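You operate a simulated robot arm through the tools that you are given. There is no shell and no other tool. Be economical: measure what you need, move in short steps, check, and stop when the job is done.

You are at the controls of a simulated two-armed robot. One attempt, no reset.

Task
Seal the green lid on the purple box with both start pads.
Fine: switch the press on, push the table in, and draw it out again after the stroke; the other lids stay where they lie.

It is judged by the outcome, as a careful person would: the job done as asked, and still so three seconds after it is handed in. It fails if anything else is knocked over, pushed out of place, dropped, spilled or broken. A push-on lid holds only when it is set on centred and level and pressed home; a screw cap is set on level and turned clockwise until tight.

Robot
Two 7-joint arms with two-finger parallel grippers on one trunk, on a base that drives. Base frame: it is fixed to the floor where the robot stands at the start and does not move with it; the origin is under the middle of the robot, x ahead of it, y to its left, z up. Readings come in cm, rad, newtons and seconds.
The left shoulder is at the start at [7, 13.3, 117.6], the right one opposite. With the tool pointing down near the work surface each hand reaches from about 10 to 64 cm from the robot's upright axis, wherever it stands, measured 20 degrees to its own side. Places, roughly: left pad [30, -20, 80]; press switch [50, -20, 80]; purple box (16x16x6 cm) [40, -40, 90]; right pad [40, -60, 80]; seal table [40, -40, 80]; top of the purple box [40, -40, 90]. Payload 1.57 kg a hand.
Tool frame (each hand has its own): the origin (TCP) lies between the finger pads and is the grasp point; the fingertips stand 3 cm ahead of it; z points along the fingers, y is the line along which they close. The gripper opens to 8 cm. The fingers are 1.7 cm wide and 1.2 cm thick; the gripper's body (4 by 8.2 cm) begins 8 cm behind the TCP.
Orientation is told as [roll, pitch, yaw] about the base's x, y, z axes, in that order, counted from this pose: with the fingers straight down and closing along the base's y, the tool's x points along the base's -x, its y along +y and its z along -z.

Tools
- The arms move only by the tool arm_command. It takes "left_motion", "right_motion" or both (then of equal length, played together; a hand with none holds still); each is a list of rows, each a list of 6 numbers: the shift along the base's x, y, z in cm, then the turn, a rotation vector about the base's x, y, z in rad. In form: [[x, y, z, wx, wy, wz], ...]. A call has 1 to 12 rows; each row is the pose to reach, as a shift and turn from the pose commanded when the call began. "left_grip" and "right_grip" are, for a hand that has rows, the gripper command, from -1 (shut) to 1 (fully open), values between in proportion, set as the call begins (left out, the last holds). A row lasts 0.2 s, in which the tool goes at most 5 cm and 0.15 rad; a call with a longer step from one row to the next is refused whole, and so is a gripper value outside its range. Where a pose cannot be reached the arm comes as near as it can. A force on the tool above 40 N (or 10 N above the force at the start of the call, whichever is more), or a blocked arm, ends the call early, and 0.2 s more pass. The fingers move at their own pace (about 15.3 cm/s each) and stop on an object; they squeeze with about 38 N. The grip force told is the motor's: it shows also when the fingers shut on nothing. Time passes only in rows, and 0.2 s behind the last, so rows that repeat a pose let the fingers close. It gives the time, the measured TCP pose, the force on the tool (base axes), the opening and the grip force at its end, in the units of the frame above (readings bear some noise), with the torque about the TCP (base axes, N m) and any sound that the robot's microphone picked up.
- Cameras (640 x 400 px; columns grow to the right, rows downward): "scene" is now at [12.31, -3.43, 139.05]; the picture's right is [-0.43, -0.90, 0.00], its down [-0.65, 0.31, -0.70] and it looks along [0.63, -0.30, -0.72] (base axes); focal length 214 px, centre (320, 200). "left" rides on the left gripper at [7.2, 0.7, -12.2] in its tool frame; the picture's right is [-0.09, 1.00, 0.00], its down [-0.84, -0.08, -0.54] and it looks along [-0.54, -0.05, 0.84] (tool axes); focal length 238 px, centre (320, 200). "right" rides on the right gripper at [7.2, -0.7, -12.2] in its tool frame; the picture's right is [0.09, 1.00, 0.00], its down [-0.84, 0.08, -0.54] and it looks along [-0.54, 0.05, 0.84] (tool axes); focal length 238 px, centre (320, 200). There is no depth. A picture from a camera that has moved, and an enlarged one, comes with that camera's place and axes in the base frame and with its lens.
- camera(camera): a new picture of that camera. It takes no simulated time.
- raise_lower(by): slides the trunk up (or, below 0, down) by that many cm; the arms and the scene camera ride with it, the base frame stays. It gives what a move gives, with no picture.
- roll_base(legs): drives the robot by 1 to 6 legs, each [ahead, left, turn to the left] in cm, cm and rad, along the robot's own axes; the way and the turn of a leg run together, so that a leg with both is an arc; at most 150 cm and 3.142 rad a leg. The arms and the cameras ride along, it lands a little off, and it stops where it bumps. It gives what a move gives.
- pan_tilt(pan, tilt): turns the head with the scene camera to pan (to the left, within 1.501 rad either way) and tilt (down, from -0.506 to 1.204), counted from straight ahead of the robot. It gives what a move gives.
- zoom(camera, box): a new picture of the part [left, top, right, bottom] of that camera's present view, enlarged. It takes no simulated time.
- job_done(): hands the job in; it is judged then, once.

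Work in short steps. Places have to be worked out from the pictures, the camera data and where the tool is seen: move nearer, look again, correct. Check each grasp and each placing, and mend what went wrong. You have 120 turns and 108 pictures in all, those below and enlarged ones among them. Open the grippers and draw the arms clear of the work before you hand the job in, unless the task says otherwise; then end with one line.

The tools are called as a command line: name --argument value ..., lists and objects as JSON in quotes. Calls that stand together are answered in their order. arm_command: Moves the arms, as the interface text tells. Its arguments: {"type":"object","properties":{"left_motion":{"type":"array"},"left_grip":{"type":"number"},"right_motion":{"type":"array"},"right_grip":{"type":"number"}},"required":[]} The other tools are called the same way: raise_lower (by) slides the trunk up or down; roll_base (legs) drives the base; pan_tilt (pan, tilt) turns the head that bears the scene camera; camera (camera) takes a picture; zoom (camera, box) takes an enlarged picture of a part of a camera's view; job_done () hands the job in.

At the start:

```text
time: 0.0
left_tool_pos: [38.18, -7.42, 111.52]
left_orientation: [-0.001, 0.001, 0.001]
left_contact_force: [-0.8, 0.3, 0.0]
left_torque: [-0.04, 0.02, 0.02]
left_gripper_width: 8.01
left_grip_force: 0.0
right_tool_pos: [35.14, -38.39, 116.75]
right_orientation: [0.0, 0.0, -0.001]
right_contact_force: [0.0, -0.5, -0.2]
right_torque: [0.02, 0.03, 0.02]
right_gripper_width: 8.03
right_grip_force: 0.1
trunk travel left (down, up): [-75.0, 19.0]
robot x, y, heading: [0.18, 0.06, -0.002]
head pan, tilt: [-0.445, 0.799]
```

scene: 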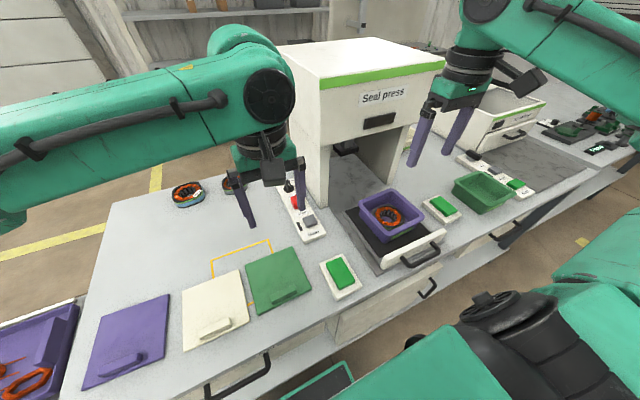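
right: 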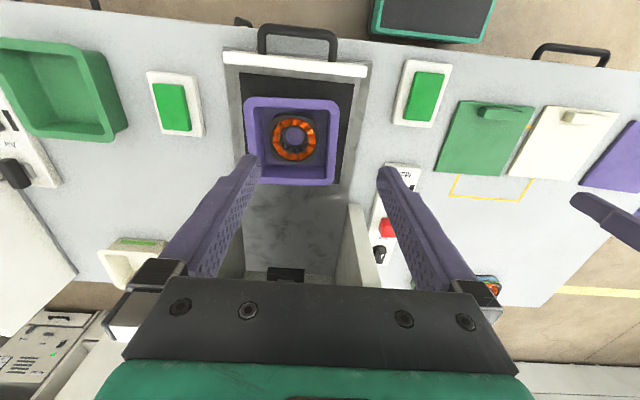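
left: 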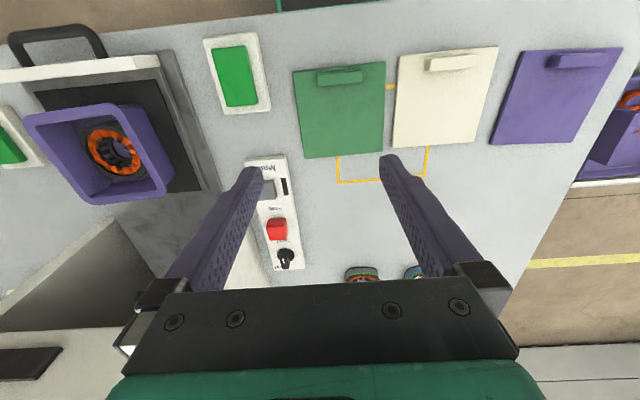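

I'll first look closer at the controls and the lids.

zoom --camera "scene" --box '[230, 160, 390, 320]'

zoom --camera "scene" --box '[330, 140, 560, 290]'

zoom --camera "left" --box '[200, 20, 420, 280]'

zoom --camera "right" --box '[130, 10, 470, 220]'

```text
2.50 times, centred on (310, 240) of scene
camera zoom: at [12.31, -3.43, 139.05], right [-0.43, -0.9, 0.0], down [-0.65, 0.31, -0.7], along [0.63, -0.3, -0.72], focal length 536 px, centre (345, 100)
```

zoom: 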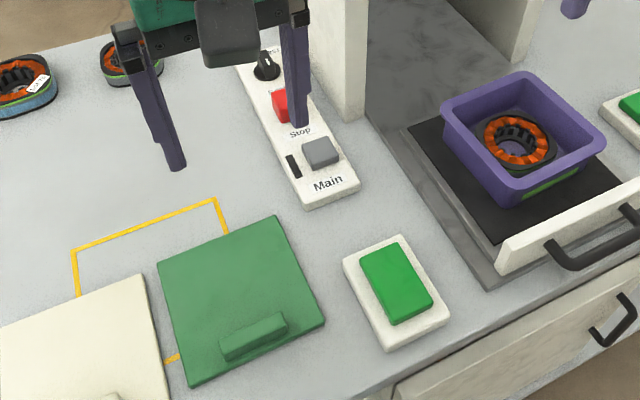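

```text
2.67 times, centred on (445, 215) of scene
camera zoom: at [12.31, -3.43, 139.05], right [-0.43, -0.9, 0.0], down [-0.65, 0.31, -0.7], along [0.63, -0.3, -0.72], focal length 572 px, centre (-13, 160)
```

zoom: 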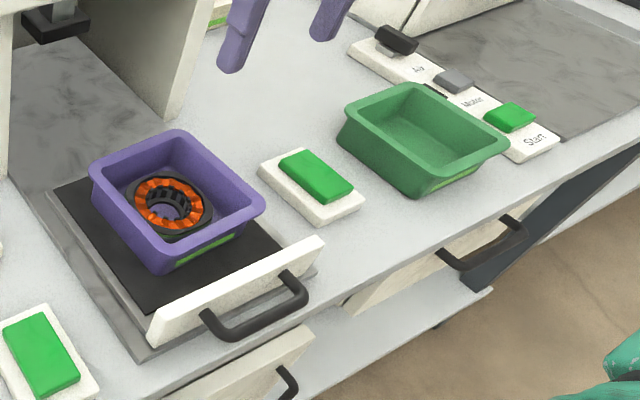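

```text
1.54 times, centred on (310, 150) of left
camera zoom: at [31.3, -6.74, 123.66], right [0.09, 1.0, 0.0], down [0.84, -0.08, 0.54], along [0.54, -0.05, -0.84], focal length 367 px, centre (335, 277)
```

zoom: 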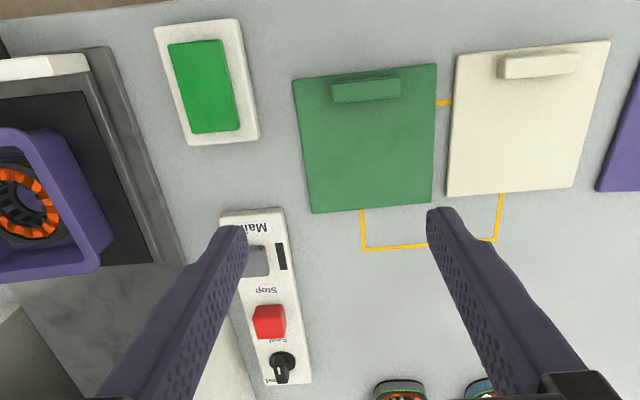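

```text
1.88 times, centred on (300, 115) of right
camera zoom: at [27.99, -38.95, 128.83], right [-0.09, 1.0, 0.0], down [0.84, 0.08, 0.54], along [0.54, 0.05, -0.84], focal length 449 px, centre (358, 360)
```

zoom: 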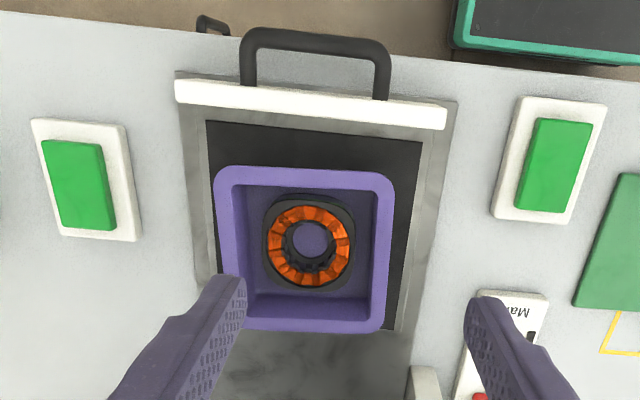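

The lids carry handles near the robot-side edge. I move the left arm aside to see the whole switch strip and free the lid's air space.

arm_command --left_motion '[[0, 5, 0, 0, 0, 0], [0, 10, 0, 0, 0, 0], [0, 15, 0, 0, 0, 0], [-3, 20, 0, 0, 0, 0], [-6, 25, 0, 0, 0, 0], [-10, 29, 0, 0, 0, 0]]'

zoom --camera "scene" --box '[250, 150, 370, 260]'

camera --camera "scene"

```text
refused: row 4 steps farther than a row can; nothing moved
```

```text
3.64 times, centred on (310, 205) of scene
camera zoom: at [12.31, -3.43, 139.05], right [-0.43, -0.9, 0.0], down [-0.65, 0.31, -0.7], along [0.63, -0.3, -0.72], focal length 780 px, centre (356, 182)
```

zoom: 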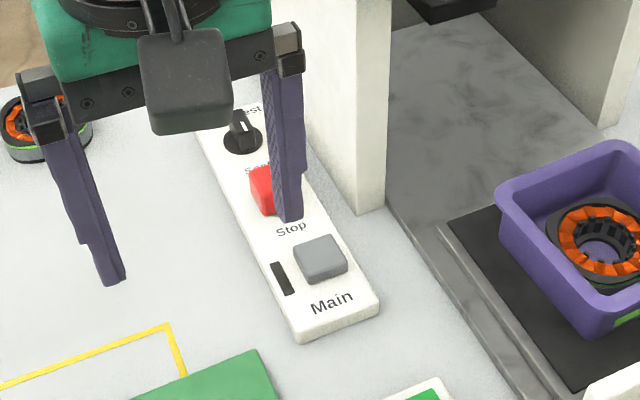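

```text
99 pictures are left
camera scene: at [12.31, -3.43, 139.05], right [-0.43, -0.9, 0.0], down [-0.65, 0.31, -0.7], along [0.63, -0.3, -0.72], focal length 214 px, centre (320, 200)
```

scene: 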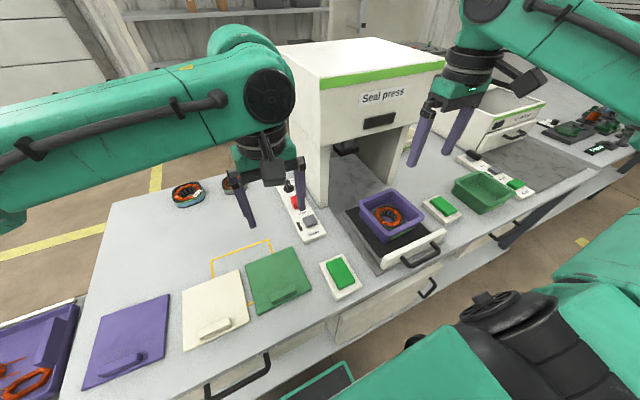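

One step was too long; I retry with shorter diagonal steps.

arm_command --left_motion '[[0, 4.8, 0, 0, 0, 0], [0, 9.6, 0, 0, 0, 0], [-1, 14, 0, 0, 0, 0], [-3, 18, 0, 0, 0, 0], [-5, 22, 0, 0, 0, 0], [-7, 26, 0, 0, 0, 0], [-10, 29, 0, 0, 0, 0]]'

zoom --camera "scene" --box '[265, 160, 345, 250]'

```text
time: 1.6
left_tool_pos: [28.91, 20.7, 111.3]
left_orientation: [0.001, -0.001, 0.0]
left_contact_force: [-0.5, 0.5, -0.5]
left_torque: [0.03, -0.01, -0.01]
left_gripper_width: 7.98
left_grip_force: 0.1
left hand out of reach, approached as far as the arm can: row 7
right_tool_pos: [34.91, -38.23, 116.78]
right_orientation: [0.0, -0.002, 0.002]
right_contact_force: [0.2, -0.5, 0.2]
right_torque: [0.02, -0.03, -0.04]
right_gripper_width: 8.0
right_grip_force: 0.1
trunk travel left (down, up): [-75.0, 19.0]
robot x, y, heading: [0.09, -0.38, 0.002]
head pan, tilt: [-0.445, 0.799]
```

```text
4.44 times, centred on (305, 205) of scene
camera zoom: at [12.02, -3.35, 139.08], right [-0.43, -0.9, 0.0], down [-0.65, 0.31, -0.7], along [0.63, -0.3, -0.72], focal length 953 px, centre (387, 178)
```

zoom: 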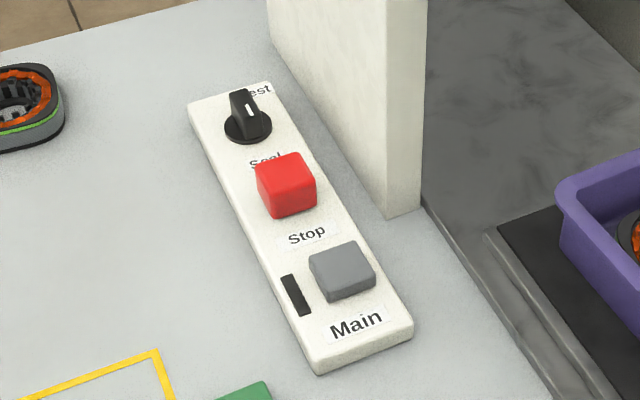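

The knob seems to have positions Test/Seal; I bring the right hand's camera over the strip for a better look.

arm_command --right_motion '[[0, 4.5, 0, 0, 0, 0], [0, 9, 0, 0, 0, 0], [0, 13.5, 0, 0, 0, 0], [0, 18, 0, 0, 0, 0], [0, 22.5, 0, 0, 0, 0], [2, 25, -2, 0, 0, 0], [6, 26, -4, 0, 0, 0], [10, 26, -5, 0, 0, 0], [14, 26, -5, 0, 0, 0]]'

camera --camera "right"

```text
time: 3.6
left_tool_pos: [29.33, 20.68, 111.19]
left_orientation: [-0.001, 0.002, 0.003]
left_contact_force: [1.2, -0.5, -0.2]
left_torque: [0.02, 0.03, 0.0]
left_gripper_width: 8.0
left_grip_force: 0.0
right_tool_pos: [49.28, -12.68, 111.65]
right_orientation: [-0.001, -0.001, 0.001]
right_contact_force: [-0.4, 0.6, -0.2]
right_torque: [0.01, 0.02, -0.04]
right_gripper_width: 8.03
right_grip_force: 0.1
trunk travel left (down, up): [-75.0, 19.0]
robot x, y, heading: [-0.24, -0.03, 0.0]
head pan, tilt: [-0.445, 0.799]
```

```text
97 pictures are left
camera right: at [42.07, -13.3, 123.77], right [-0.09, 1.0, 0.0], down [0.84, 0.08, 0.54], along [0.54, 0.05, -0.84], focal length 238 px, centre (320, 200)
```

right: 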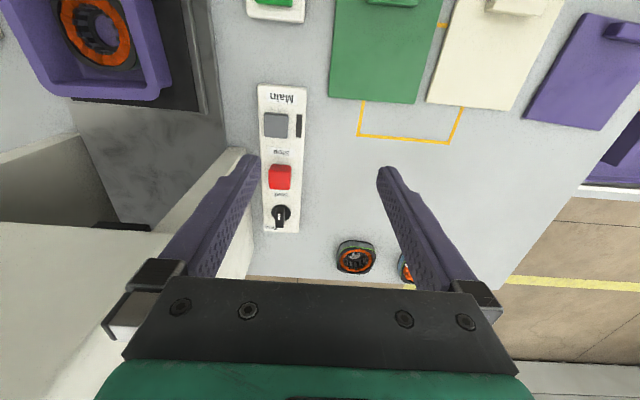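

zoom --camera "right" --box '[245, 80, 325, 240]'

zoom --camera "right" --box '[255, 180, 305, 235]'

```text
2.50 times, centred on (285, 160) of right
camera zoom: at [42.07, -13.3, 123.77], right [-0.09, 1.0, 0.0], down [0.84, 0.08, 0.54], along [0.54, 0.05, -0.84], focal length 596 px, centre (408, 300)
```

zoom: 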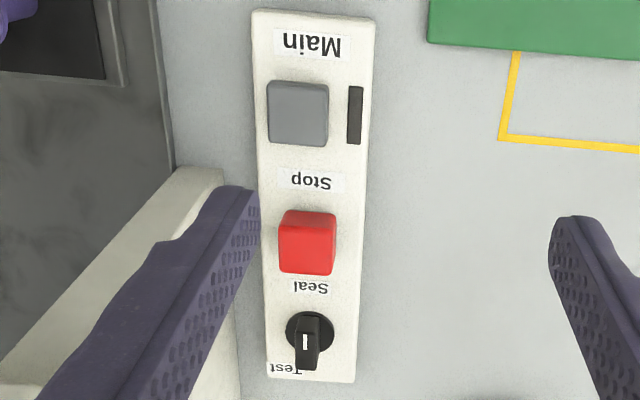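

```text
7.27 times, centred on (280, 208) of right
camera zoom: at [42.07, -13.3, 123.77], right [-0.09, 1.0, 0.0], down [0.84, 0.08, 0.54], along [0.54, 0.05, -0.84], focal length 1734 px, centre (611, 146)
```

zoom: 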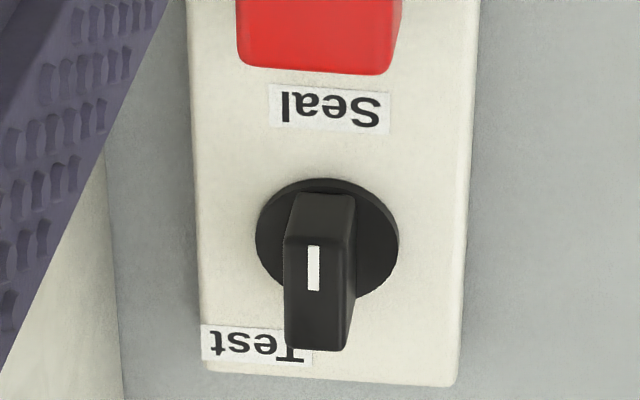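

The knob's white mark looks to be at the near (Seal) end of its top face; I look again from further ahead to be sure.

arm_command --right_motion '[[4, 1, -2, 0, 0, 0], [8, 2, -4, 0, 0, 0], [11, 2, -5, 0, 0, 0]]'

zoom --camera "right" --box '[200, 60, 320, 220]'

zoom --camera "scene" --box '[275, 170, 305, 195]'

```text
time: 4.4
left_tool_pos: [29.14, 20.63, 111.34]
left_orientation: [0.001, 0.002, 0.001]
left_contact_force: [0.3, 0.0, -1.9]
left_torque: [0.0, 0.0, 0.0]
left_gripper_width: 8.01
left_grip_force: 0.1
right_tool_pos: [52.56, -14.79, 106.71]
right_orientation: [0.001, -0.003, 0.001]
right_contact_force: [0.5, -0.4, 0.3]
right_torque: [0.0, 0.01, 0.0]
right_gripper_width: 8.0
right_grip_force: 0.1
right hand out of reach, approached as far as the arm can: row 1, 2, 3
trunk travel left (down, up): [-75.0, 19.0]
robot x, y, heading: [-0.13, 0.02, 0.002]
head pan, tilt: [-0.445, 0.799]
```

```text
2.50 times, centred on (260, 140) of right
camera zoom: at [45.33, -15.6, 118.8], right [-0.09, 1.0, 0.0], down [0.84, 0.08, 0.54], along [0.54, 0.05, -0.84], focal length 596 px, centre (470, 350)
```

zoom: 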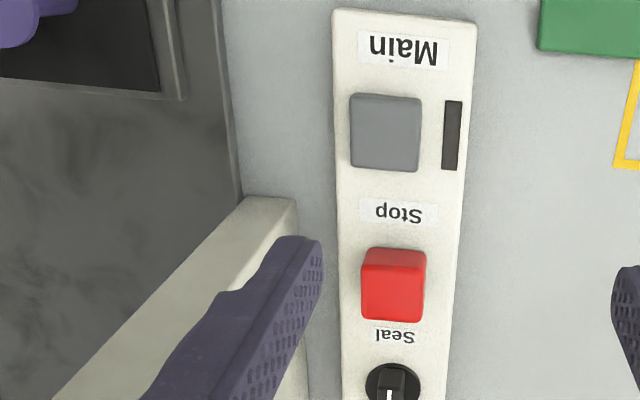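

```text
16.00 times, centred on (290, 182) of scene
camera zoom: at [12.28, -3.44, 139.05], right [-0.43, -0.9, 0.0], down [-0.65, 0.31, -0.7], along [0.63, -0.3, -0.72], focal length 3432 px, centre (800, 480)
```

zoom: 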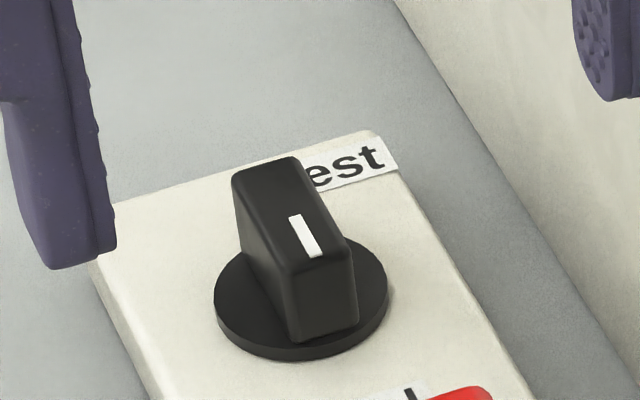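

The mark points to Seal, so the knob stays. Now I bring the right hand toward the Main switch (about [54,-19.8]); first a small move to learn how the commanded pose was clamped, with fingers shut.

arm_command --right_motion '[[-3, -4, 0, 0, 0, 0], [-3, -4, 0, 0, 0, 0]]' --right_grip -1

```text
time: 5.0
left_tool_pos: [29.19, 20.76, 111.31]
left_orientation: [-0.002, 0.001, 0.002]
left_contact_force: [0.8, -1.1, 0.3]
left_torque: [-0.02, -0.02, -0.05]
left_gripper_width: 7.99
left_grip_force: 0.1
right_tool_pos: [49.52, -18.88, 106.66]
right_orientation: [0.0, 0.0, 0.002]
right_contact_force: [0.1, 0.9, 0.1]
right_torque: [-0.02, 0.01, 0.0]
right_gripper_width: 0.0
right_grip_force: 21.2
trunk travel left (down, up): [-75.0, 19.0]
robot x, y, heading: [0.2, -0.25, -0.001]
head pan, tilt: [-0.445, 0.799]
```

Commands start from the reached pose. Now over the Main switch, tips at about z=88.

arm_command --right_motion '[[1.5, -0.3, -4.5, 0, 0, 0], [3, -0.6, -8.5, 0, 0, 0], [4.5, -0.9, -12.5, 0, 0, 0], [4.5, -0.9, -15.5, 0, 0, 0]]'

zoom --camera "scene" --box '[250, 140, 370, 260]'

camera --camera "right"

```text
time: 6.0
left_tool_pos: [29.02, 20.62, 111.3]
left_orientation: [-0.001, 0.001, 0.003]
left_contact_force: [0.5, -0.1, 0.0]
left_torque: [-0.01, 0.02, -0.01]
left_gripper_width: 8.01
left_grip_force: 0.1
right_tool_pos: [52.71, -20.67, 91.69]
right_orientation: [0.001, -0.003, 0.002]
right_contact_force: [-0.2, -0.3, -0.3]
right_torque: [0.03, 0.0, 0.02]
right_gripper_width: 0.0
right_grip_force: 20.7
right hand out of reach, approached as far as the arm can: row 3, 4
trunk travel left (down, up): [-75.0, 19.0]
robot x, y, heading: [0.29, -0.08, -0.001]
head pan, tilt: [-0.445, 0.799]
```

```text
3.33 times, centred on (310, 200) of scene
camera zoom: at [12.22, -3.49, 139.06], right [-0.43, -0.9, 0.0], down [-0.65, 0.31, -0.7], along [0.63, -0.3, -0.72], focal length 715 px, centre (353, 200)
```

zoom: 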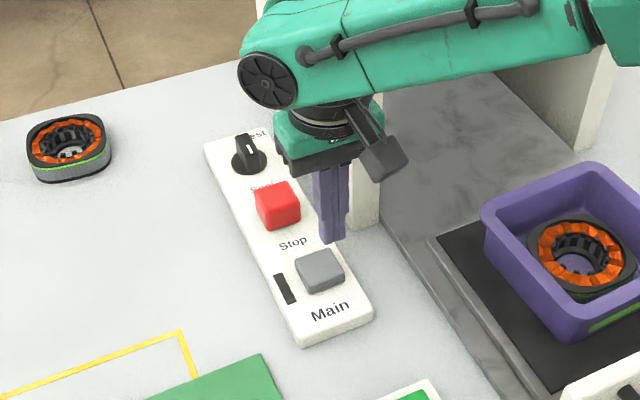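

```text
91 pictures are left
camera right: at [45.47, -21.3, 103.79], right [-0.09, 1.0, 0.0], down [0.83, 0.08, 0.55], along [0.54, 0.05, -0.84], focal length 238 px, centre (320, 200)
```

right: 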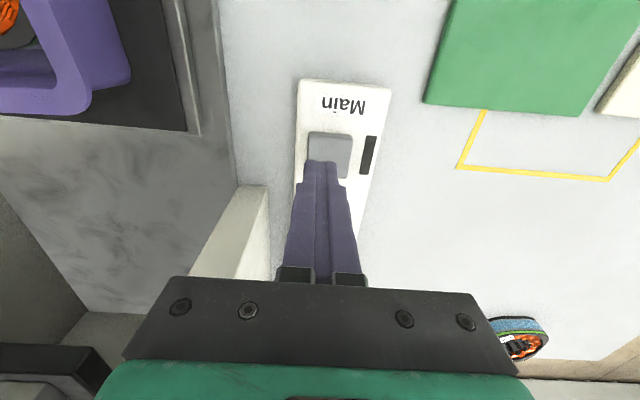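

Button centre is about [53.4,-19.7]; I shift 0.9 left and descend gently until contact.

arm_command --right_motion '[[0.3, 0.8, -2, 0, 0, 0], [0.3, 0.8, -4, 0, 0, 0], [0.3, 0.8, -5, 0, 0, 0], [0.3, 0.8, -5.5, 0, 0, 0], [0.3, 0.8, -6, 0, 0, 0], [0.3, 0.8, -6.5, 0, 0, 0], [0.3, 0.8, -7, 0, 0, 0]]'

zoom --camera "scene" --box '[280, 180, 360, 260]'

```text
time: 7.6
left_tool_pos: [29.08, 20.62, 111.2]
left_orientation: [0.0, 0.0, 0.002]
left_contact_force: [-0.3, 1.0, -0.7]
left_torque: [-0.01, 0.03, 0.0]
left_gripper_width: 7.98
left_grip_force: 0.1
right_tool_pos: [49.96, -21.16, 86.69]
right_orientation: [-0.001, -0.002, 0.001]
right_contact_force: [-0.6, 0.2, -0.6]
right_torque: [0.01, 0.04, 0.0]
right_gripper_width: 0.02
right_grip_force: 21.3
right hand out of reach, approached as far as the arm can: row 1, 2, 3, 4, 5, 6, 7
trunk travel left (down, up): [-75.0, 19.0]
robot x, y, heading: [-0.0, -0.17, 0.0]
head pan, tilt: [-0.445, 0.799]
```

```text
5.00 times, centred on (320, 220) of scene
camera zoom: at [12.31, -3.43, 139.05], right [-0.43, -0.9, 0.0], down [-0.65, 0.31, -0.7], along [0.63, -0.3, -0.72], focal length 1072 px, centre (320, 100)
```

zoom: 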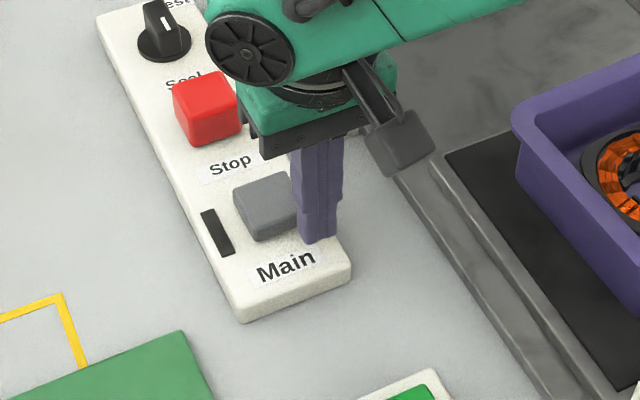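

Reach shrinks with depth, so I raise the hand and lower the trunk 10 cm to bring the shoulders nearer the working height.

arm_command --right_motion '[[0, 0, 4.5, 0, 0, 0], [0, 0, 9, 0, 0, 0], [0, 0, 13, 0, 0, 0]]'

raise_lower --by -10

arm_command --right_motion '[[1.7, 0.7, 0, 0, 0, 0], [3.5, 1.5, 0, 0, 0, 0]]'

```text
time: 8.4
left_tool_pos: [29.05, 20.67, 111.36]
left_orientation: [-0.001, -0.001, 0.004]
left_contact_force: [-0.1, 0.4, 0.9]
left_torque: [0.02, 0.01, 0.0]
left_gripper_width: 7.99
left_grip_force: 0.0
right_tool_pos: [50.14, -21.15, 99.7]
right_orientation: [0.001, 0.001, 0.002]
right_contact_force: [-0.4, -0.8, 0.1]
right_torque: [0.01, -0.02, -0.01]
right_gripper_width: 0.0
right_grip_force: 21.2
trunk travel left (down, up): [-75.0, 19.0]
robot x, y, heading: [-0.05, -0.22, 0.005]
head pan, tilt: [-0.445, 0.799]
```

```text
time: 9.7
left_tool_pos: [29.08, 20.71, 101.22]
left_orientation: [0.003, -0.001, 0.002]
left_contact_force: [-0.7, -0.3, 0.1]
left_torque: [-0.01, 0.01, 0.03]
left_gripper_width: 8.0
left_grip_force: 0.0
right_tool_pos: [50.15, -21.25, 89.7]
right_orientation: [0.0, 0.0, 0.0]
right_contact_force: [-0.4, 0.3, -0.6]
right_torque: [-0.02, 0.02, 0.0]
right_gripper_width: 0.02
right_grip_force: 21.6
trunk travel left (down, up): [-65.0, 29.0]
robot x, y, heading: [-0.05, -0.36, -0.002]
head pan, tilt: [-0.445, 0.799]
```

```text
time: 10.3
left_tool_pos: [29.16, 20.71, 101.27]
left_orientation: [0.0, 0.0, 0.001]
left_contact_force: [-0.2, 0.1, 0.5]
left_torque: [-0.05, 0.0, 0.0]
left_gripper_width: 8.02
left_grip_force: 0.0
right_tool_pos: [53.64, -19.64, 89.72]
right_orientation: [0.0, 0.004, -0.001]
right_contact_force: [-0.2, 0.8, 0.8]
right_torque: [0.0, 0.01, 0.01]
right_gripper_width: 0.02
right_grip_force: 21.5
trunk travel left (down, up): [-65.0, 29.0]
robot x, y, heading: [0.17, 0.04, 0.005]
head pan, tilt: [-0.445, 0.799]
```

Now in place above the button; I press down gently.

arm_command --right_motion '[[0, 0, -2, 0, 0, 0], [0, 0, -3, 0, 0, 0], [0, 0, -3.5, 0, 0, 0], [0, 0, -4, 0, 0, 0], [0, 0, -4.5, 0, 0, 0]]'

zoom --camera "right" --box '[270, 50, 390, 200]'

```text
time: 11.5
left_tool_pos: [28.76, 20.76, 101.47]
left_orientation: [-0.002, -0.004, 0.002]
left_contact_force: [-0.3, 0.5, 0.0]
left_torque: [-0.01, 0.02, -0.01]
left_gripper_width: 8.0
left_grip_force: 0.1
right_tool_pos: [53.57, -19.67, 85.95]
right_orientation: [0.0, -0.012, 0.0]
right_contact_force: [1.4, -4.3, 28.6]
right_torque: [-0.16, 0.08, 0.28]
right_gripper_width: 0.0
right_grip_force: 21.1
trunk travel left (down, up): [-65.0, 29.0]
robot x, y, heading: [-0.18, -0.2, -0.001]
head pan, tilt: [-0.445, 0.799]
heard: click
```

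```text
2.67 times, centred on (330, 125) of right
camera zoom: at [46.31, -20.37, 97.86], right [-0.09, 1.0, 0.0], down [0.83, 0.08, 0.55], along [0.55, 0.05, -0.83], focal length 636 px, centre (293, 400)
```

zoom: 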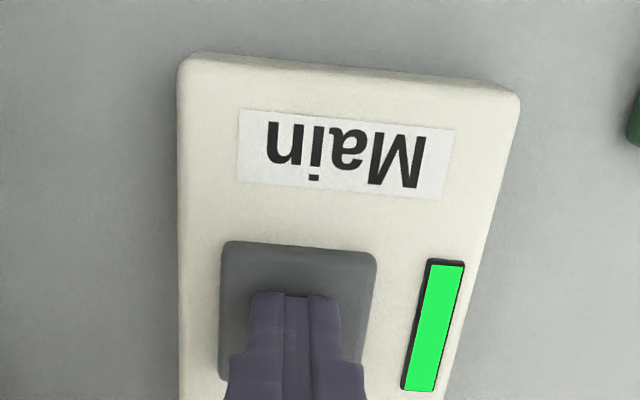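

Main lamp is green. I lift off and move the right hand above the green lid's handle, opening the gripper.

arm_command --right_motion '[[0, 0, 4.5, 0, 0, 0], [0, 0, 9, 0, 0, 0], [0, 0, 13.5, 0, 0, 0], [-4, 2.5, 15, 0, 0, 0], [-8, 5, 15, 0, 0, 0], [-12, 8, 15, 0, 0, 0], [-15, 11.5, 15, 0, 0, 0], [-18, 15, 15, 0, 0, 0]]' --right_grip 0.2

arm_command --right_motion '[[0, 0, 0, 0, 0, -0.15], [0, 0, 0, 0, 0, -0.3], [0, 0, 0, 0, 0, -0.45], [0, 0, 0, 0, 0, -0.6], [0, 0, 0, 0, 0, -0.75], [0, 0, 0, 0, 0, -0.9], [0, 0, 0, 0, 0, -1.05], [0, 0, 0, 0, 0, -1.2], [0, 0, 0, 0, 0, -1.35], [0, 0, 0, 0, 0, -1.5], [0, 0, 0, 0, 0, -1.5708]]'

camera --camera "right"

```text
time: 13.3
left_tool_pos: [29.22, 20.68, 101.36]
left_orientation: [0.0, 0.002, 0.003]
left_contact_force: [-0.3, -0.2, -0.3]
left_torque: [-0.01, 0.03, -0.04]
left_gripper_width: 8.0
left_grip_force: 0.1
right_tool_pos: [35.84, -4.54, 100.17]
right_orientation: [0.001, 0.001, 0.0]
right_contact_force: [0.9, 0.4, -0.9]
right_torque: [-0.05, -0.03, 0.0]
right_gripper_width: 4.79
right_grip_force: 0.0
trunk travel left (down, up): [-65.0, 29.0]
robot x, y, heading: [0.23, -0.13, -0.004]
head pan, tilt: [-0.445, 0.799]
```

```text
time: 15.7
left_tool_pos: [29.15, 20.77, 101.33]
left_orientation: [0.0, 0.002, 0.002]
left_contact_force: [-0.6, 0.2, -0.8]
left_torque: [-0.03, 0.0, 0.01]
left_gripper_width: 8.01
left_grip_force: 0.1
right_tool_pos: [35.63, -4.63, 100.21]
right_orientation: [0.0, 0.0, -1.571]
right_contact_force: [-0.4, -0.4, -0.2]
right_torque: [0.04, -0.01, 0.0]
right_gripper_width: 4.8
right_grip_force: 0.2
trunk travel left (down, up): [-65.0, 29.0]
robot x, y, heading: [0.03, 0.22, 0.004]
head pan, tilt: [-0.445, 0.799]
```

```text
88 pictures are left
camera right: at [35.07, 2.55, 112.28], right [1.0, 0.09, 0.0], down [0.08, -0.84, 0.54], along [0.05, -0.54, -0.84], focal length 238 px, centre (320, 200)
```

right: 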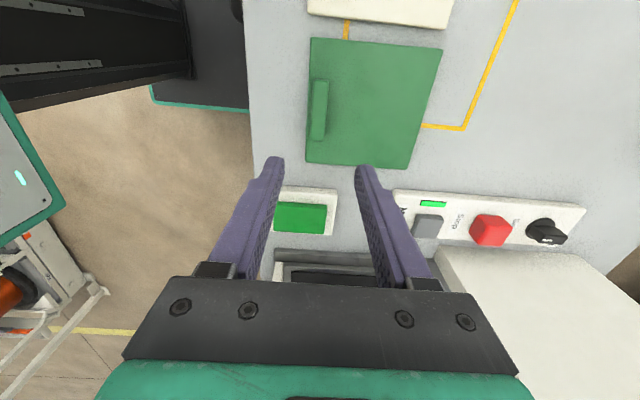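

Handle centre is about [35.6,-4.0], lid centre about [41.5,-3.9]. I descend to just above the lid plate around the handle.

arm_command --right_motion '[[0, 0.6, -4.5, 0, 0, 0], [0, 0.6, -9, 0, 0, 0], [0, 0.6, -12, 0, 0, 0]]'

camera --camera "right"

zoom --camera "scene" --box '[220, 220, 340, 340]'

```text
time: 16.5
left_tool_pos: [29.21, 20.69, 101.27]
left_orientation: [0.001, 0.003, 0.003]
left_contact_force: [0.7, 0.0, 0.0]
left_torque: [0.02, 0.0, 0.04]
left_gripper_width: 8.02
left_grip_force: 0.0
right_tool_pos: [36.92, -6.23, 89.01]
right_orientation: [-0.002, 0.003, -1.568]
right_contact_force: [-0.3, -0.4, -0.2]
right_torque: [0.02, 0.02, -0.02]
right_gripper_width: 4.81
right_grip_force: 0.0
right hand out of reach, approached as far as the arm can: row 1, 2, 3
trunk travel left (down, up): [-65.0, 29.0]
robot x, y, heading: [-0.21, -0.19, -0.001]
head pan, tilt: [-0.445, 0.799]
```

```text
87 pictures are left
camera right: at [36.25, 0.99, 101.12], right [1.0, 0.1, 0.0], down [0.08, -0.84, 0.54], along [0.05, -0.54, -0.84], focal length 238 px, centre (320, 200)
```

right: 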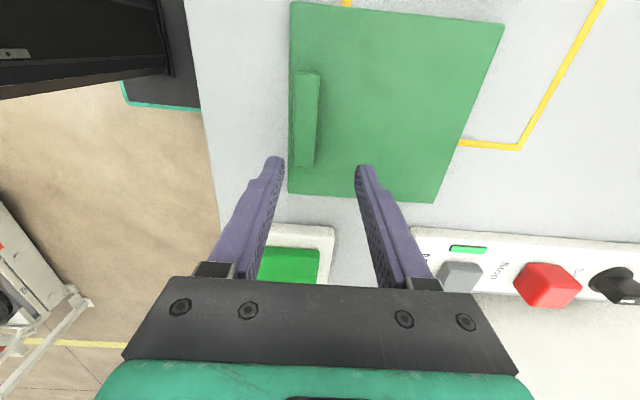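

```text
3.33 times, centred on (280, 280) of scene
camera zoom: at [12.35, -3.43, 129.05], right [-0.43, -0.9, 0.0], down [-0.65, 0.31, -0.7], along [0.63, -0.3, -0.72], focal length 715 px, centre (453, -67)
```

zoom: 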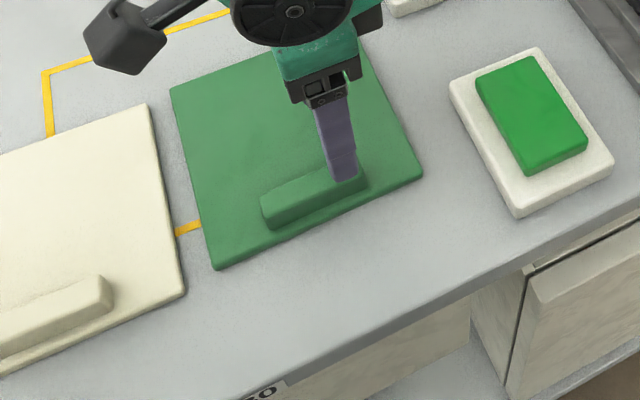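

The yaw-turned hand can't get low this far across the body. I'll raise it and drive the base 15 cm left so the lid lies on the right hand's side; later I drive right with the lid to the box.

arm_command --right_motion '[[0, -3, 4, 0, 0, 0], [-0.7, -7, 7, 0, 0, 0], [-1.4, -11, 10, 0, 0, 0], [-1.4, -13, 12, 0, 0, 0]]'

roll_base --legs '[[0, 15, 0]]'

camera --camera "right"

```text
refused: row 2 steps farther than a row can; nothing moved
```

```text
time: 17.9
left_tool_pos: [29.12, 35.7, 101.18]
left_orientation: [0.001, 0.0, 0.004]
left_contact_force: [-0.5, -0.1, -1.2]
left_torque: [0.0, -0.02, -0.01]
left_gripper_width: 8.01
left_grip_force: 0.0
right_tool_pos: [36.81, 8.87, 89.0]
right_orientation: [-0.002, 0.004, -1.565]
right_contact_force: [0.3, 0.8, 0.5]
right_torque: [0.02, -0.02, 0.01]
right_gripper_width: 4.78
right_grip_force: 0.0
trunk travel left (down, up): [-65.0, 29.0]
robot x, y, heading: [0.19, 15.1, -0.004]
head pan, tilt: [-0.445, 0.799]
```

```text
85 pictures are left
camera right: at [36.22, 15.99, 101.17], right [1.0, 0.1, 0.0], down [0.08, -0.84, 0.54], along [0.05, -0.54, -0.84], focal length 238 px, centre (320, 200)
```

right: 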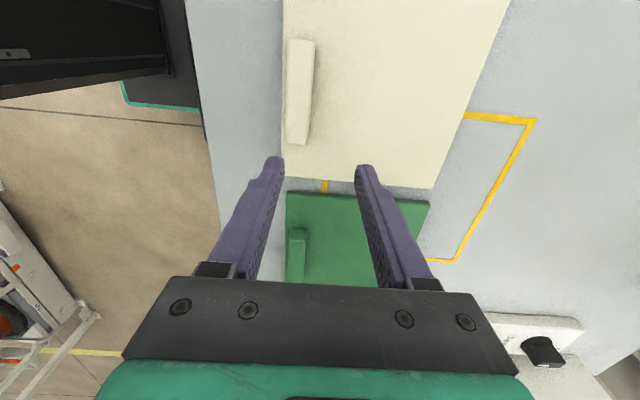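

The tips stayed clear. Now I raise and go back right over the green handle.

arm_command --right_motion '[[-0.3, -2, 3, 0, 0, 0], [-0.6, -6, 5, 0, 0, 0], [-1.2, -10, 5, 0, 0, 0], [-1.2, -13, 4, 0, 0, 0], [-1.2, -13, 0, 0, 0, 0]]'

camera --camera "right"

zoom --camera "scene" --box '[280, 200, 400, 320]'

```text
time: 19.1
left_tool_pos: [29.17, 35.78, 101.42]
left_orientation: [-0.002, 0.002, 0.002]
left_contact_force: [0.0, 0.1, -1.1]
left_torque: [-0.02, 0.0, -0.02]
left_gripper_width: 7.98
left_grip_force: 0.0
right_tool_pos: [35.87, -4.03, 89.18]
right_orientation: [-0.004, 0.001, -1.566]
right_contact_force: [-0.5, -0.2, -0.4]
right_torque: [0.01, 0.03, 0.0]
right_gripper_width: 4.81
right_grip_force: 0.0
trunk travel left (down, up): [-65.0, 29.0]
robot x, y, heading: [-0.14, 15.13, 0.001]
head pan, tilt: [-0.445, 0.799]
```

```text
84 pictures are left
camera right: at [35.24, 3.12, 101.34], right [1.0, 0.1, 0.0], down [0.08, -0.84, 0.54], along [0.05, -0.54, -0.84], focal length 238 px, centre (320, 200)
```

right: 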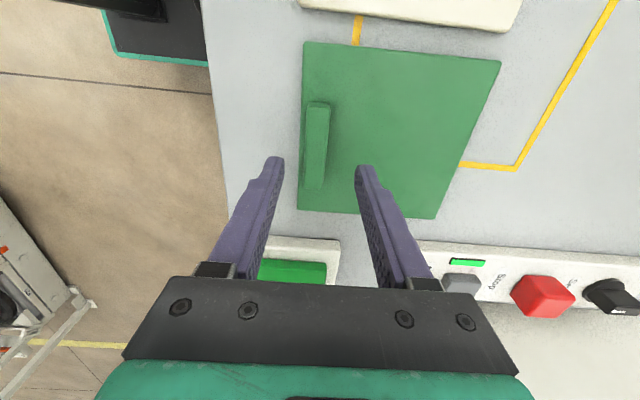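

```text
3.33 times, centred on (340, 260) of scene
camera zoom: at [12.43, 11.69, 129.04], right [-0.43, -0.9, 0.0], down [-0.65, 0.31, -0.7], along [0.63, -0.3, -0.72], focal length 715 px, centre (253, 0)
```

zoom: 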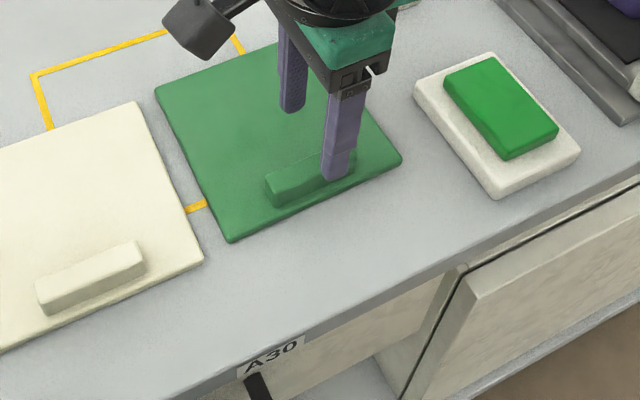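

Handle centre about [35.6,-4.1]; I'm above it, so I descend slowly, feeling for contact.

arm_command --right_motion '[[-0.25, -0.1, -2, 0, 0, 0], [-0.25, -0.1, -3.5, 0, 0, 0], [-0.25, -0.1, -4.3, 0, 0, 0]]'

zoom --camera "right" --box '[220, 80, 460, 280]'

zoom --camera "scene" --box '[300, 210, 380, 290]'

```text
time: 19.9
left_tool_pos: [29.13, 35.77, 101.17]
left_orientation: [0.0, 0.0, 0.005]
left_contact_force: [-0.9, -0.3, -1.1]
left_torque: [0.01, -0.02, 0.0]
left_gripper_width: 7.96
left_grip_force: 0.0
right_tool_pos: [35.46, -4.29, 84.83]
right_orientation: [-0.001, 0.002, -1.565]
right_contact_force: [-0.5, 0.5, -0.2]
right_torque: [0.01, -0.01, 0.01]
right_gripper_width: 4.78
right_grip_force: 0.0
trunk travel left (down, up): [-65.0, 29.0]
robot x, y, heading: [0.12, 14.86, 0.002]
head pan, tilt: [-0.445, 0.799]
```

```text
2.00 times, centred on (340, 180) of right
camera zoom: at [34.79, 2.89, 96.94], right [1.0, 0.1, 0.0], down [0.08, -0.84, 0.54], along [0.05, -0.54, -0.84], focal length 477 px, centre (280, 240)
```

zoom: 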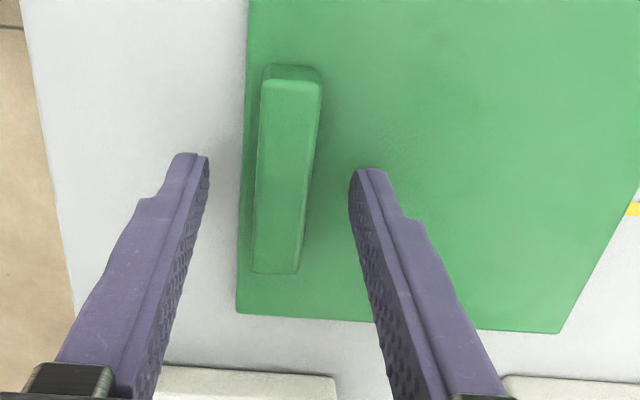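

```text
5.00 times, centred on (340, 250) of scene
camera zoom: at [12.28, 11.59, 129.05], right [-0.43, -0.9, 0.0], down [-0.65, 0.31, -0.7], along [0.63, -0.3, -0.72], focal length 1072 px, centre (220, -50)
```

zoom: 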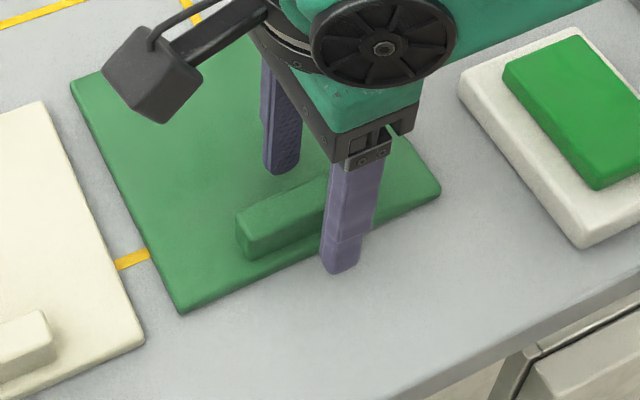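

Fingers straddle the handle. I shift 0.3 forward, go down a touch more, then close.

arm_command --right_motion '[[0.3, 0.1, -0.3, 0, 0, 0], [0.3, 0.1, -0.6, 0, 0, 0]]'

arm_command --right_motion '[[0, 0, 0, 0, 0, 0], [0, 0, 0, 0, 0, 0], [0, 0, 0, 0, 0, 0]]' --right_grip -1

zoom --camera "right" --box '[220, 80, 460, 280]'

```text
time: 20.5
left_tool_pos: [29.17, 35.73, 101.2]
left_orientation: [0.001, 0.004, 0.003]
left_contact_force: [0.2, -0.1, 0.4]
left_torque: [0.01, 0.01, 0.02]
left_gripper_width: 8.01
left_grip_force: 0.0
right_tool_pos: [35.78, -4.13, 84.23]
right_orientation: [-0.002, 0.002, -1.565]
right_contact_force: [0.1, 1.0, -0.7]
right_torque: [-0.01, 0.03, -0.01]
right_gripper_width: 4.81
right_grip_force: 0.1
trunk travel left (down, up): [-65.0, 29.0]
robot x, y, heading: [-0.01, 14.94, 0.003]
head pan, tilt: [-0.445, 0.799]
```

```text
time: 21.3
left_tool_pos: [29.1, 35.75, 101.3]
left_orientation: [0.0, 0.001, 0.004]
left_contact_force: [-0.2, 0.6, -0.5]
left_torque: [0.02, 0.03, 0.02]
left_gripper_width: 8.02
left_grip_force: 0.0
right_tool_pos: [35.76, -4.11, 84.15]
right_orientation: [-0.003, 0.003, -1.566]
right_contact_force: [-0.2, -0.8, 0.2]
right_torque: [0.07, -0.04, 0.07]
right_gripper_width: 1.74
right_grip_force: 32.1
trunk travel left (down, up): [-65.0, 29.0]
robot x, y, heading: [-0.12, 15.34, 0.003]
head pan, tilt: [-0.445, 0.799]
```

```text
2.00 times, centred on (340, 180) of right
camera zoom: at [35.14, 2.98, 96.27], right [1.0, 0.1, 0.0], down [0.08, -0.84, 0.54], along [0.05, -0.54, -0.84], focal length 477 px, centre (280, 240)
```

zoom: 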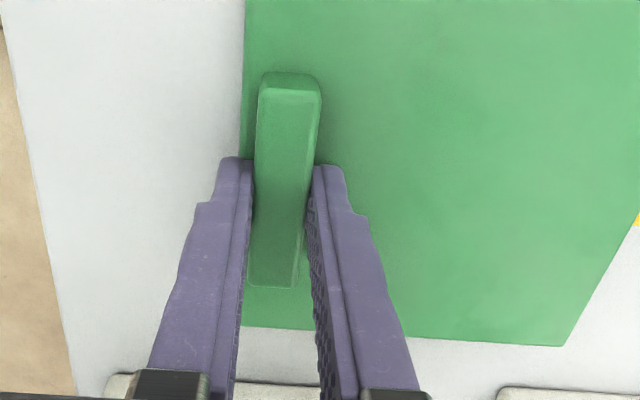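

Grip holds at 1.74 cm. I lift slowly and check that the lid hangs level.

arm_command --right_motion '[[0, 0, 1, 0, 0, 0], [0, 0, 3, 0, 0, 0], [0, 0, 6, 0, 0, 0], [0, 0, 9, 0, 0, 0], [0, 0, 12, 0, 0, 0], [0, 0, 15, 0, 0, 0], [0, 0, 17, 0, 0, 0]]'

camera --camera "right"

camera --camera "scene"

```text
time: 22.9
left_tool_pos: [29.07, 35.87, 101.2]
left_orientation: [0.001, 0.0, 0.004]
left_contact_force: [-0.4, 0.1, 0.3]
left_torque: [0.02, 0.01, 0.0]
left_gripper_width: 7.97
left_grip_force: 0.1
right_tool_pos: [35.74, -4.33, 101.13]
right_orientation: [-0.001, 0.002, -1.566]
right_contact_force: [0.4, 0.4, -1.3]
right_torque: [0.0, -0.02, 0.0]
right_gripper_width: 0.02
right_grip_force: 21.0
trunk travel left (down, up): [-65.0, 29.0]
robot x, y, heading: [0.03, 15.25, 0.001]
head pan, tilt: [-0.445, 0.799]
```

```text
79 pictures are left
camera right: at [35.06, 2.89, 113.26], right [1.0, 0.1, 0.0], down [0.08, -0.84, 0.54], along [0.05, -0.54, -0.84], focal length 238 px, centre (320, 200)
```

right: 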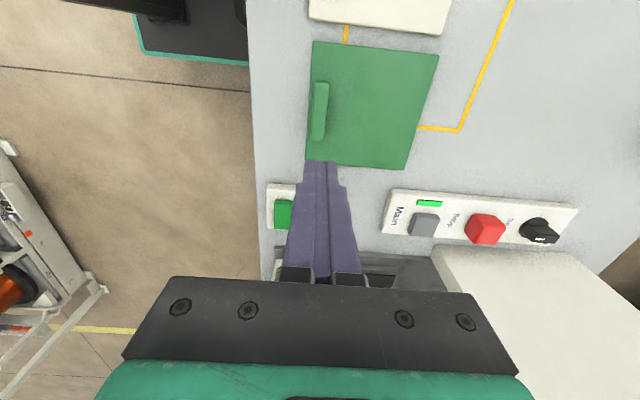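

```text
78 pictures are left
camera scene: at [12.28, 11.65, 129.05], right [-0.43, -0.9, 0.0], down [-0.65, 0.31, -0.7], along [0.63, -0.3, -0.72], focal length 214 px, centre (320, 200)
```

scene: 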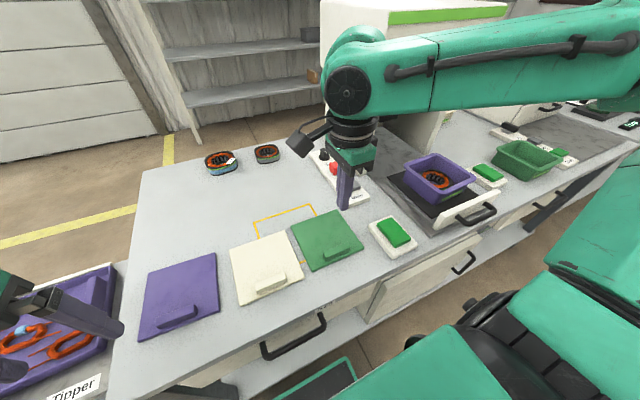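

The fingers slipped off the handle; the lid stayed where it lay. I regrip deeper: descend again with the gripper open until touching the plate.

arm_command --right_motion '[[0, 0, -4.5, 0, 0, 0], [0, 0, -9, 0, 0, 0], [0, 0.1, -13, 0, 0, 0], [0, 0.1, -16, 0, 0, 0], [0, 0.1, -17, 0, 0, 0], [0, 0.1, -17.3, 0, 0, 0], [0, 0.1, -17.6, 0, 0, 0], [0, 0.1, -17.9, 0, 0, 0]]' --right_grip 0.1

zoom --camera "scene" --box '[300, 210, 380, 290]'

zoom --camera "right" --box '[220, 80, 460, 280]'

```text
time: 24.5
left_tool_pos: [28.76, 35.75, 101.45]
left_orientation: [-0.002, -0.002, 0.001]
left_contact_force: [0.0, 0.0, -0.4]
left_torque: [-0.03, -0.02, -0.01]
left_gripper_width: 8.0
left_grip_force: 0.0
right_tool_pos: [35.98, -3.99, 84.06]
right_orientation: [0.016, 0.001, -1.565]
right_contact_force: [-5.5, -4.5, 25.1]
right_torque: [-0.11, -0.42, -0.09]
right_gripper_width: 3.98
right_grip_force: 0.0
trunk travel left (down, up): [-65.0, 29.0]
robot x, y, heading: [0.31, 15.31, -0.002]
head pan, tilt: [-0.445, 0.799]
stopped in row 7 (right hand): the force on the tool passed its limit (the readings are from after the stop); the commanded pose is now the measured one
```

```text
5.00 times, centred on (340, 250) of scene
camera zoom: at [11.95, 11.67, 129.1], right [-0.43, -0.9, 0.0], down [-0.65, 0.31, -0.7], along [0.63, -0.3, -0.71], focal length 1072 px, centre (220, -50)
```

zoom: 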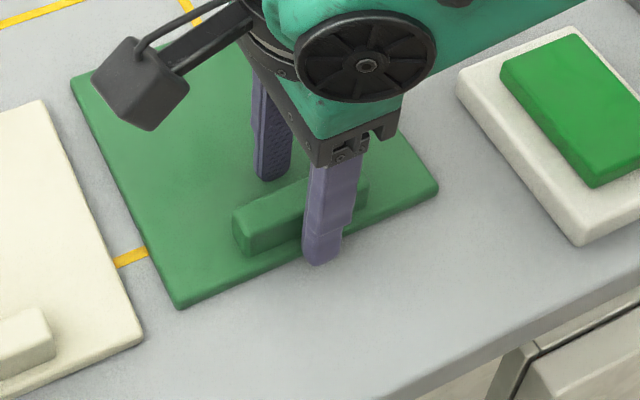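

```text
2.00 times, centred on (340, 180) of right
camera zoom: at [35.13, 3.22, 96.04], right [1.0, 0.1, 0.01], down [0.07, -0.84, 0.54], along [0.07, -0.54, -0.84], focal length 477 px, centre (280, 240)
```

zoom: 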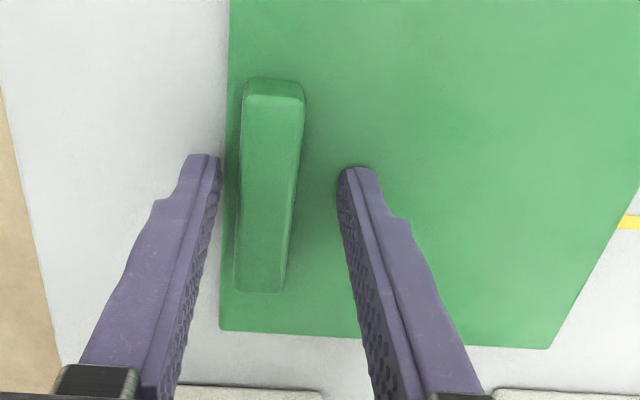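

The tips now touch the plate. I relieve the load slightly, close, and lift very slowly, watching force and torque.

arm_command --right_motion '[[-0.15, 0, 0.1, -0.015, 0, 0], [-0.15, 0, 0.1, -0.015, 0, 0], [-0.15, 0, 0.1, -0.015, 0, 0], [-0.15, 0, 0.1, -0.015, 0, 0]]' --right_grip -1

arm_command --right_motion '[[0, 0, 0.2, 0, 0, 0], [0, 0, 0.4, 0, 0, 0], [0, 0, 0.6, 0, 0, 0], [0, 0, 0.8, 0, 0, 0]]'

zoom --camera "scene" --box '[290, 190, 390, 290]'

```text
time: 25.5
left_tool_pos: [28.73, 35.85, 101.5]
left_orientation: [-0.002, -0.004, 0.001]
left_contact_force: [1.3, -0.5, -0.2]
left_torque: [0.02, 0.01, 0.02]
left_gripper_width: 8.01
left_grip_force: 0.0
right_tool_pos: [35.7, -3.96, 84.05]
right_orientation: [0.014, -0.016, -1.566]
right_contact_force: [0.0, -0.1, 35.3]
right_torque: [0.53, 0.66, -0.02]
right_gripper_width: 1.78
right_grip_force: 32.1
trunk travel left (down, up): [-65.0, 29.0]
robot x, y, heading: [-0.14, 15.1, 0.003]
head pan, tilt: [-0.445, 0.799]
```

```text
time: 26.5
left_tool_pos: [29.15, 35.71, 101.35]
left_orientation: [-0.001, -0.001, 0.001]
left_contact_force: [-0.3, -0.8, 0.3]
left_torque: [-0.02, 0.01, 0.0]
left_gripper_width: 8.02
left_grip_force: 0.1
right_tool_pos: [35.97, -3.98, 84.55]
right_orientation: [0.007, -0.014, -1.566]
right_contact_force: [0.0, 0.3, -2.4]
right_torque: [0.0, 0.06, 0.02]
right_gripper_width: 1.75
right_grip_force: 32.5
trunk travel left (down, up): [-65.0, 29.0]
robot x, y, heading: [-0.27, 14.81, -0.0]
head pan, tilt: [-0.445, 0.799]
```

```text
4.00 times, centred on (340, 240) of scene
camera zoom: at [12.29, 11.61, 129.04], right [-0.43, -0.9, 0.0], down [-0.65, 0.31, -0.7], along [0.63, -0.3, -0.72], focal length 858 px, centre (240, 40)
```

zoom: 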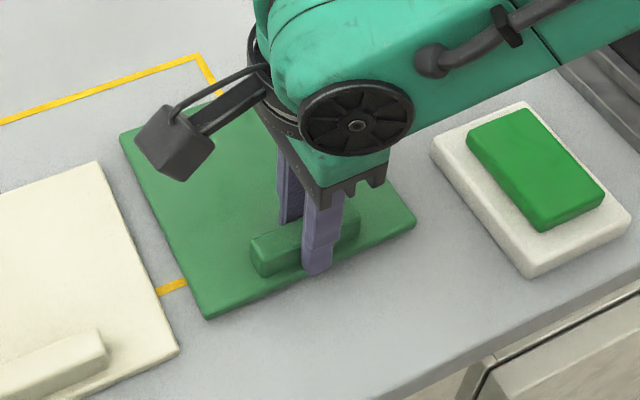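

Holding with −2.4 N load so far. I continue the slow lift.

arm_command --right_motion '[[0, 0, 0.3, 0, 0, 0], [0, 0, 0.6, 0, 0, 0], [0, 0, 0.9, 0, 0, 0], [0, 0, 1.2, 0, 0, 0], [0, 0, 1.5, 0, 0, 0]]'

zoom --camera "scene" --box '[290, 190, 390, 290]'

zoom --camera "right" --box '[220, 40, 520, 290]'

```text
time: 27.7
left_tool_pos: [29.1, 35.7, 101.27]
left_orientation: [0.001, 0.002, 0.002]
left_contact_force: [-0.3, -0.5, 0.6]
left_torque: [0.0, 0.0, 0.0]
left_gripper_width: 8.0
left_grip_force: 0.0
right_tool_pos: [36.09, -3.96, 86.11]
right_orientation: [0.008, -0.014, -1.565]
right_contact_force: [0.5, -0.4, -1.6]
right_torque: [0.02, 0.11, 0.0]
right_gripper_width: 1.74
right_grip_force: 32.3
trunk travel left (down, up): [-65.0, 29.0]
robot x, y, heading: [-0.09, 14.87, -0.002]
head pan, tilt: [-0.445, 0.799]
```

```text
4.00 times, centred on (340, 240) of scene
camera zoom: at [12.31, 11.58, 129.04], right [-0.43, -0.9, 0.0], down [-0.65, 0.31, -0.7], along [0.63, -0.3, -0.72], focal length 858 px, centre (240, 40)
```

zoom: 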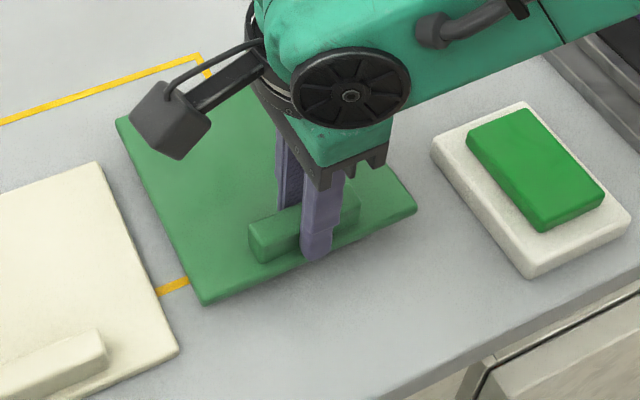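

```text
1.60 times, centred on (370, 165) of right
camera zoom: at [35.27, 3.36, 98.1], right [1.0, 0.1, 0.01], down [0.08, -0.83, 0.55], along [0.06, -0.55, -0.83], focal length 381 px, centre (240, 256)
```

zoom: 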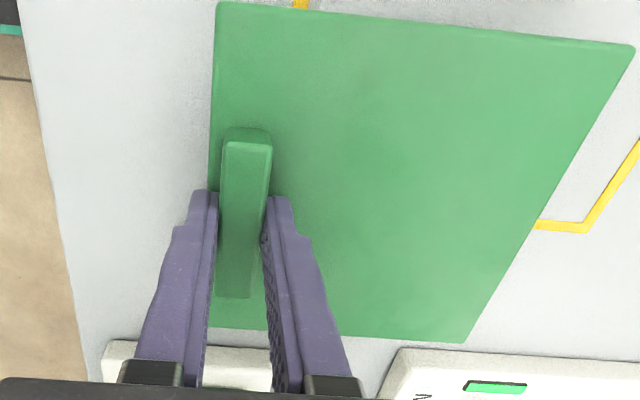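

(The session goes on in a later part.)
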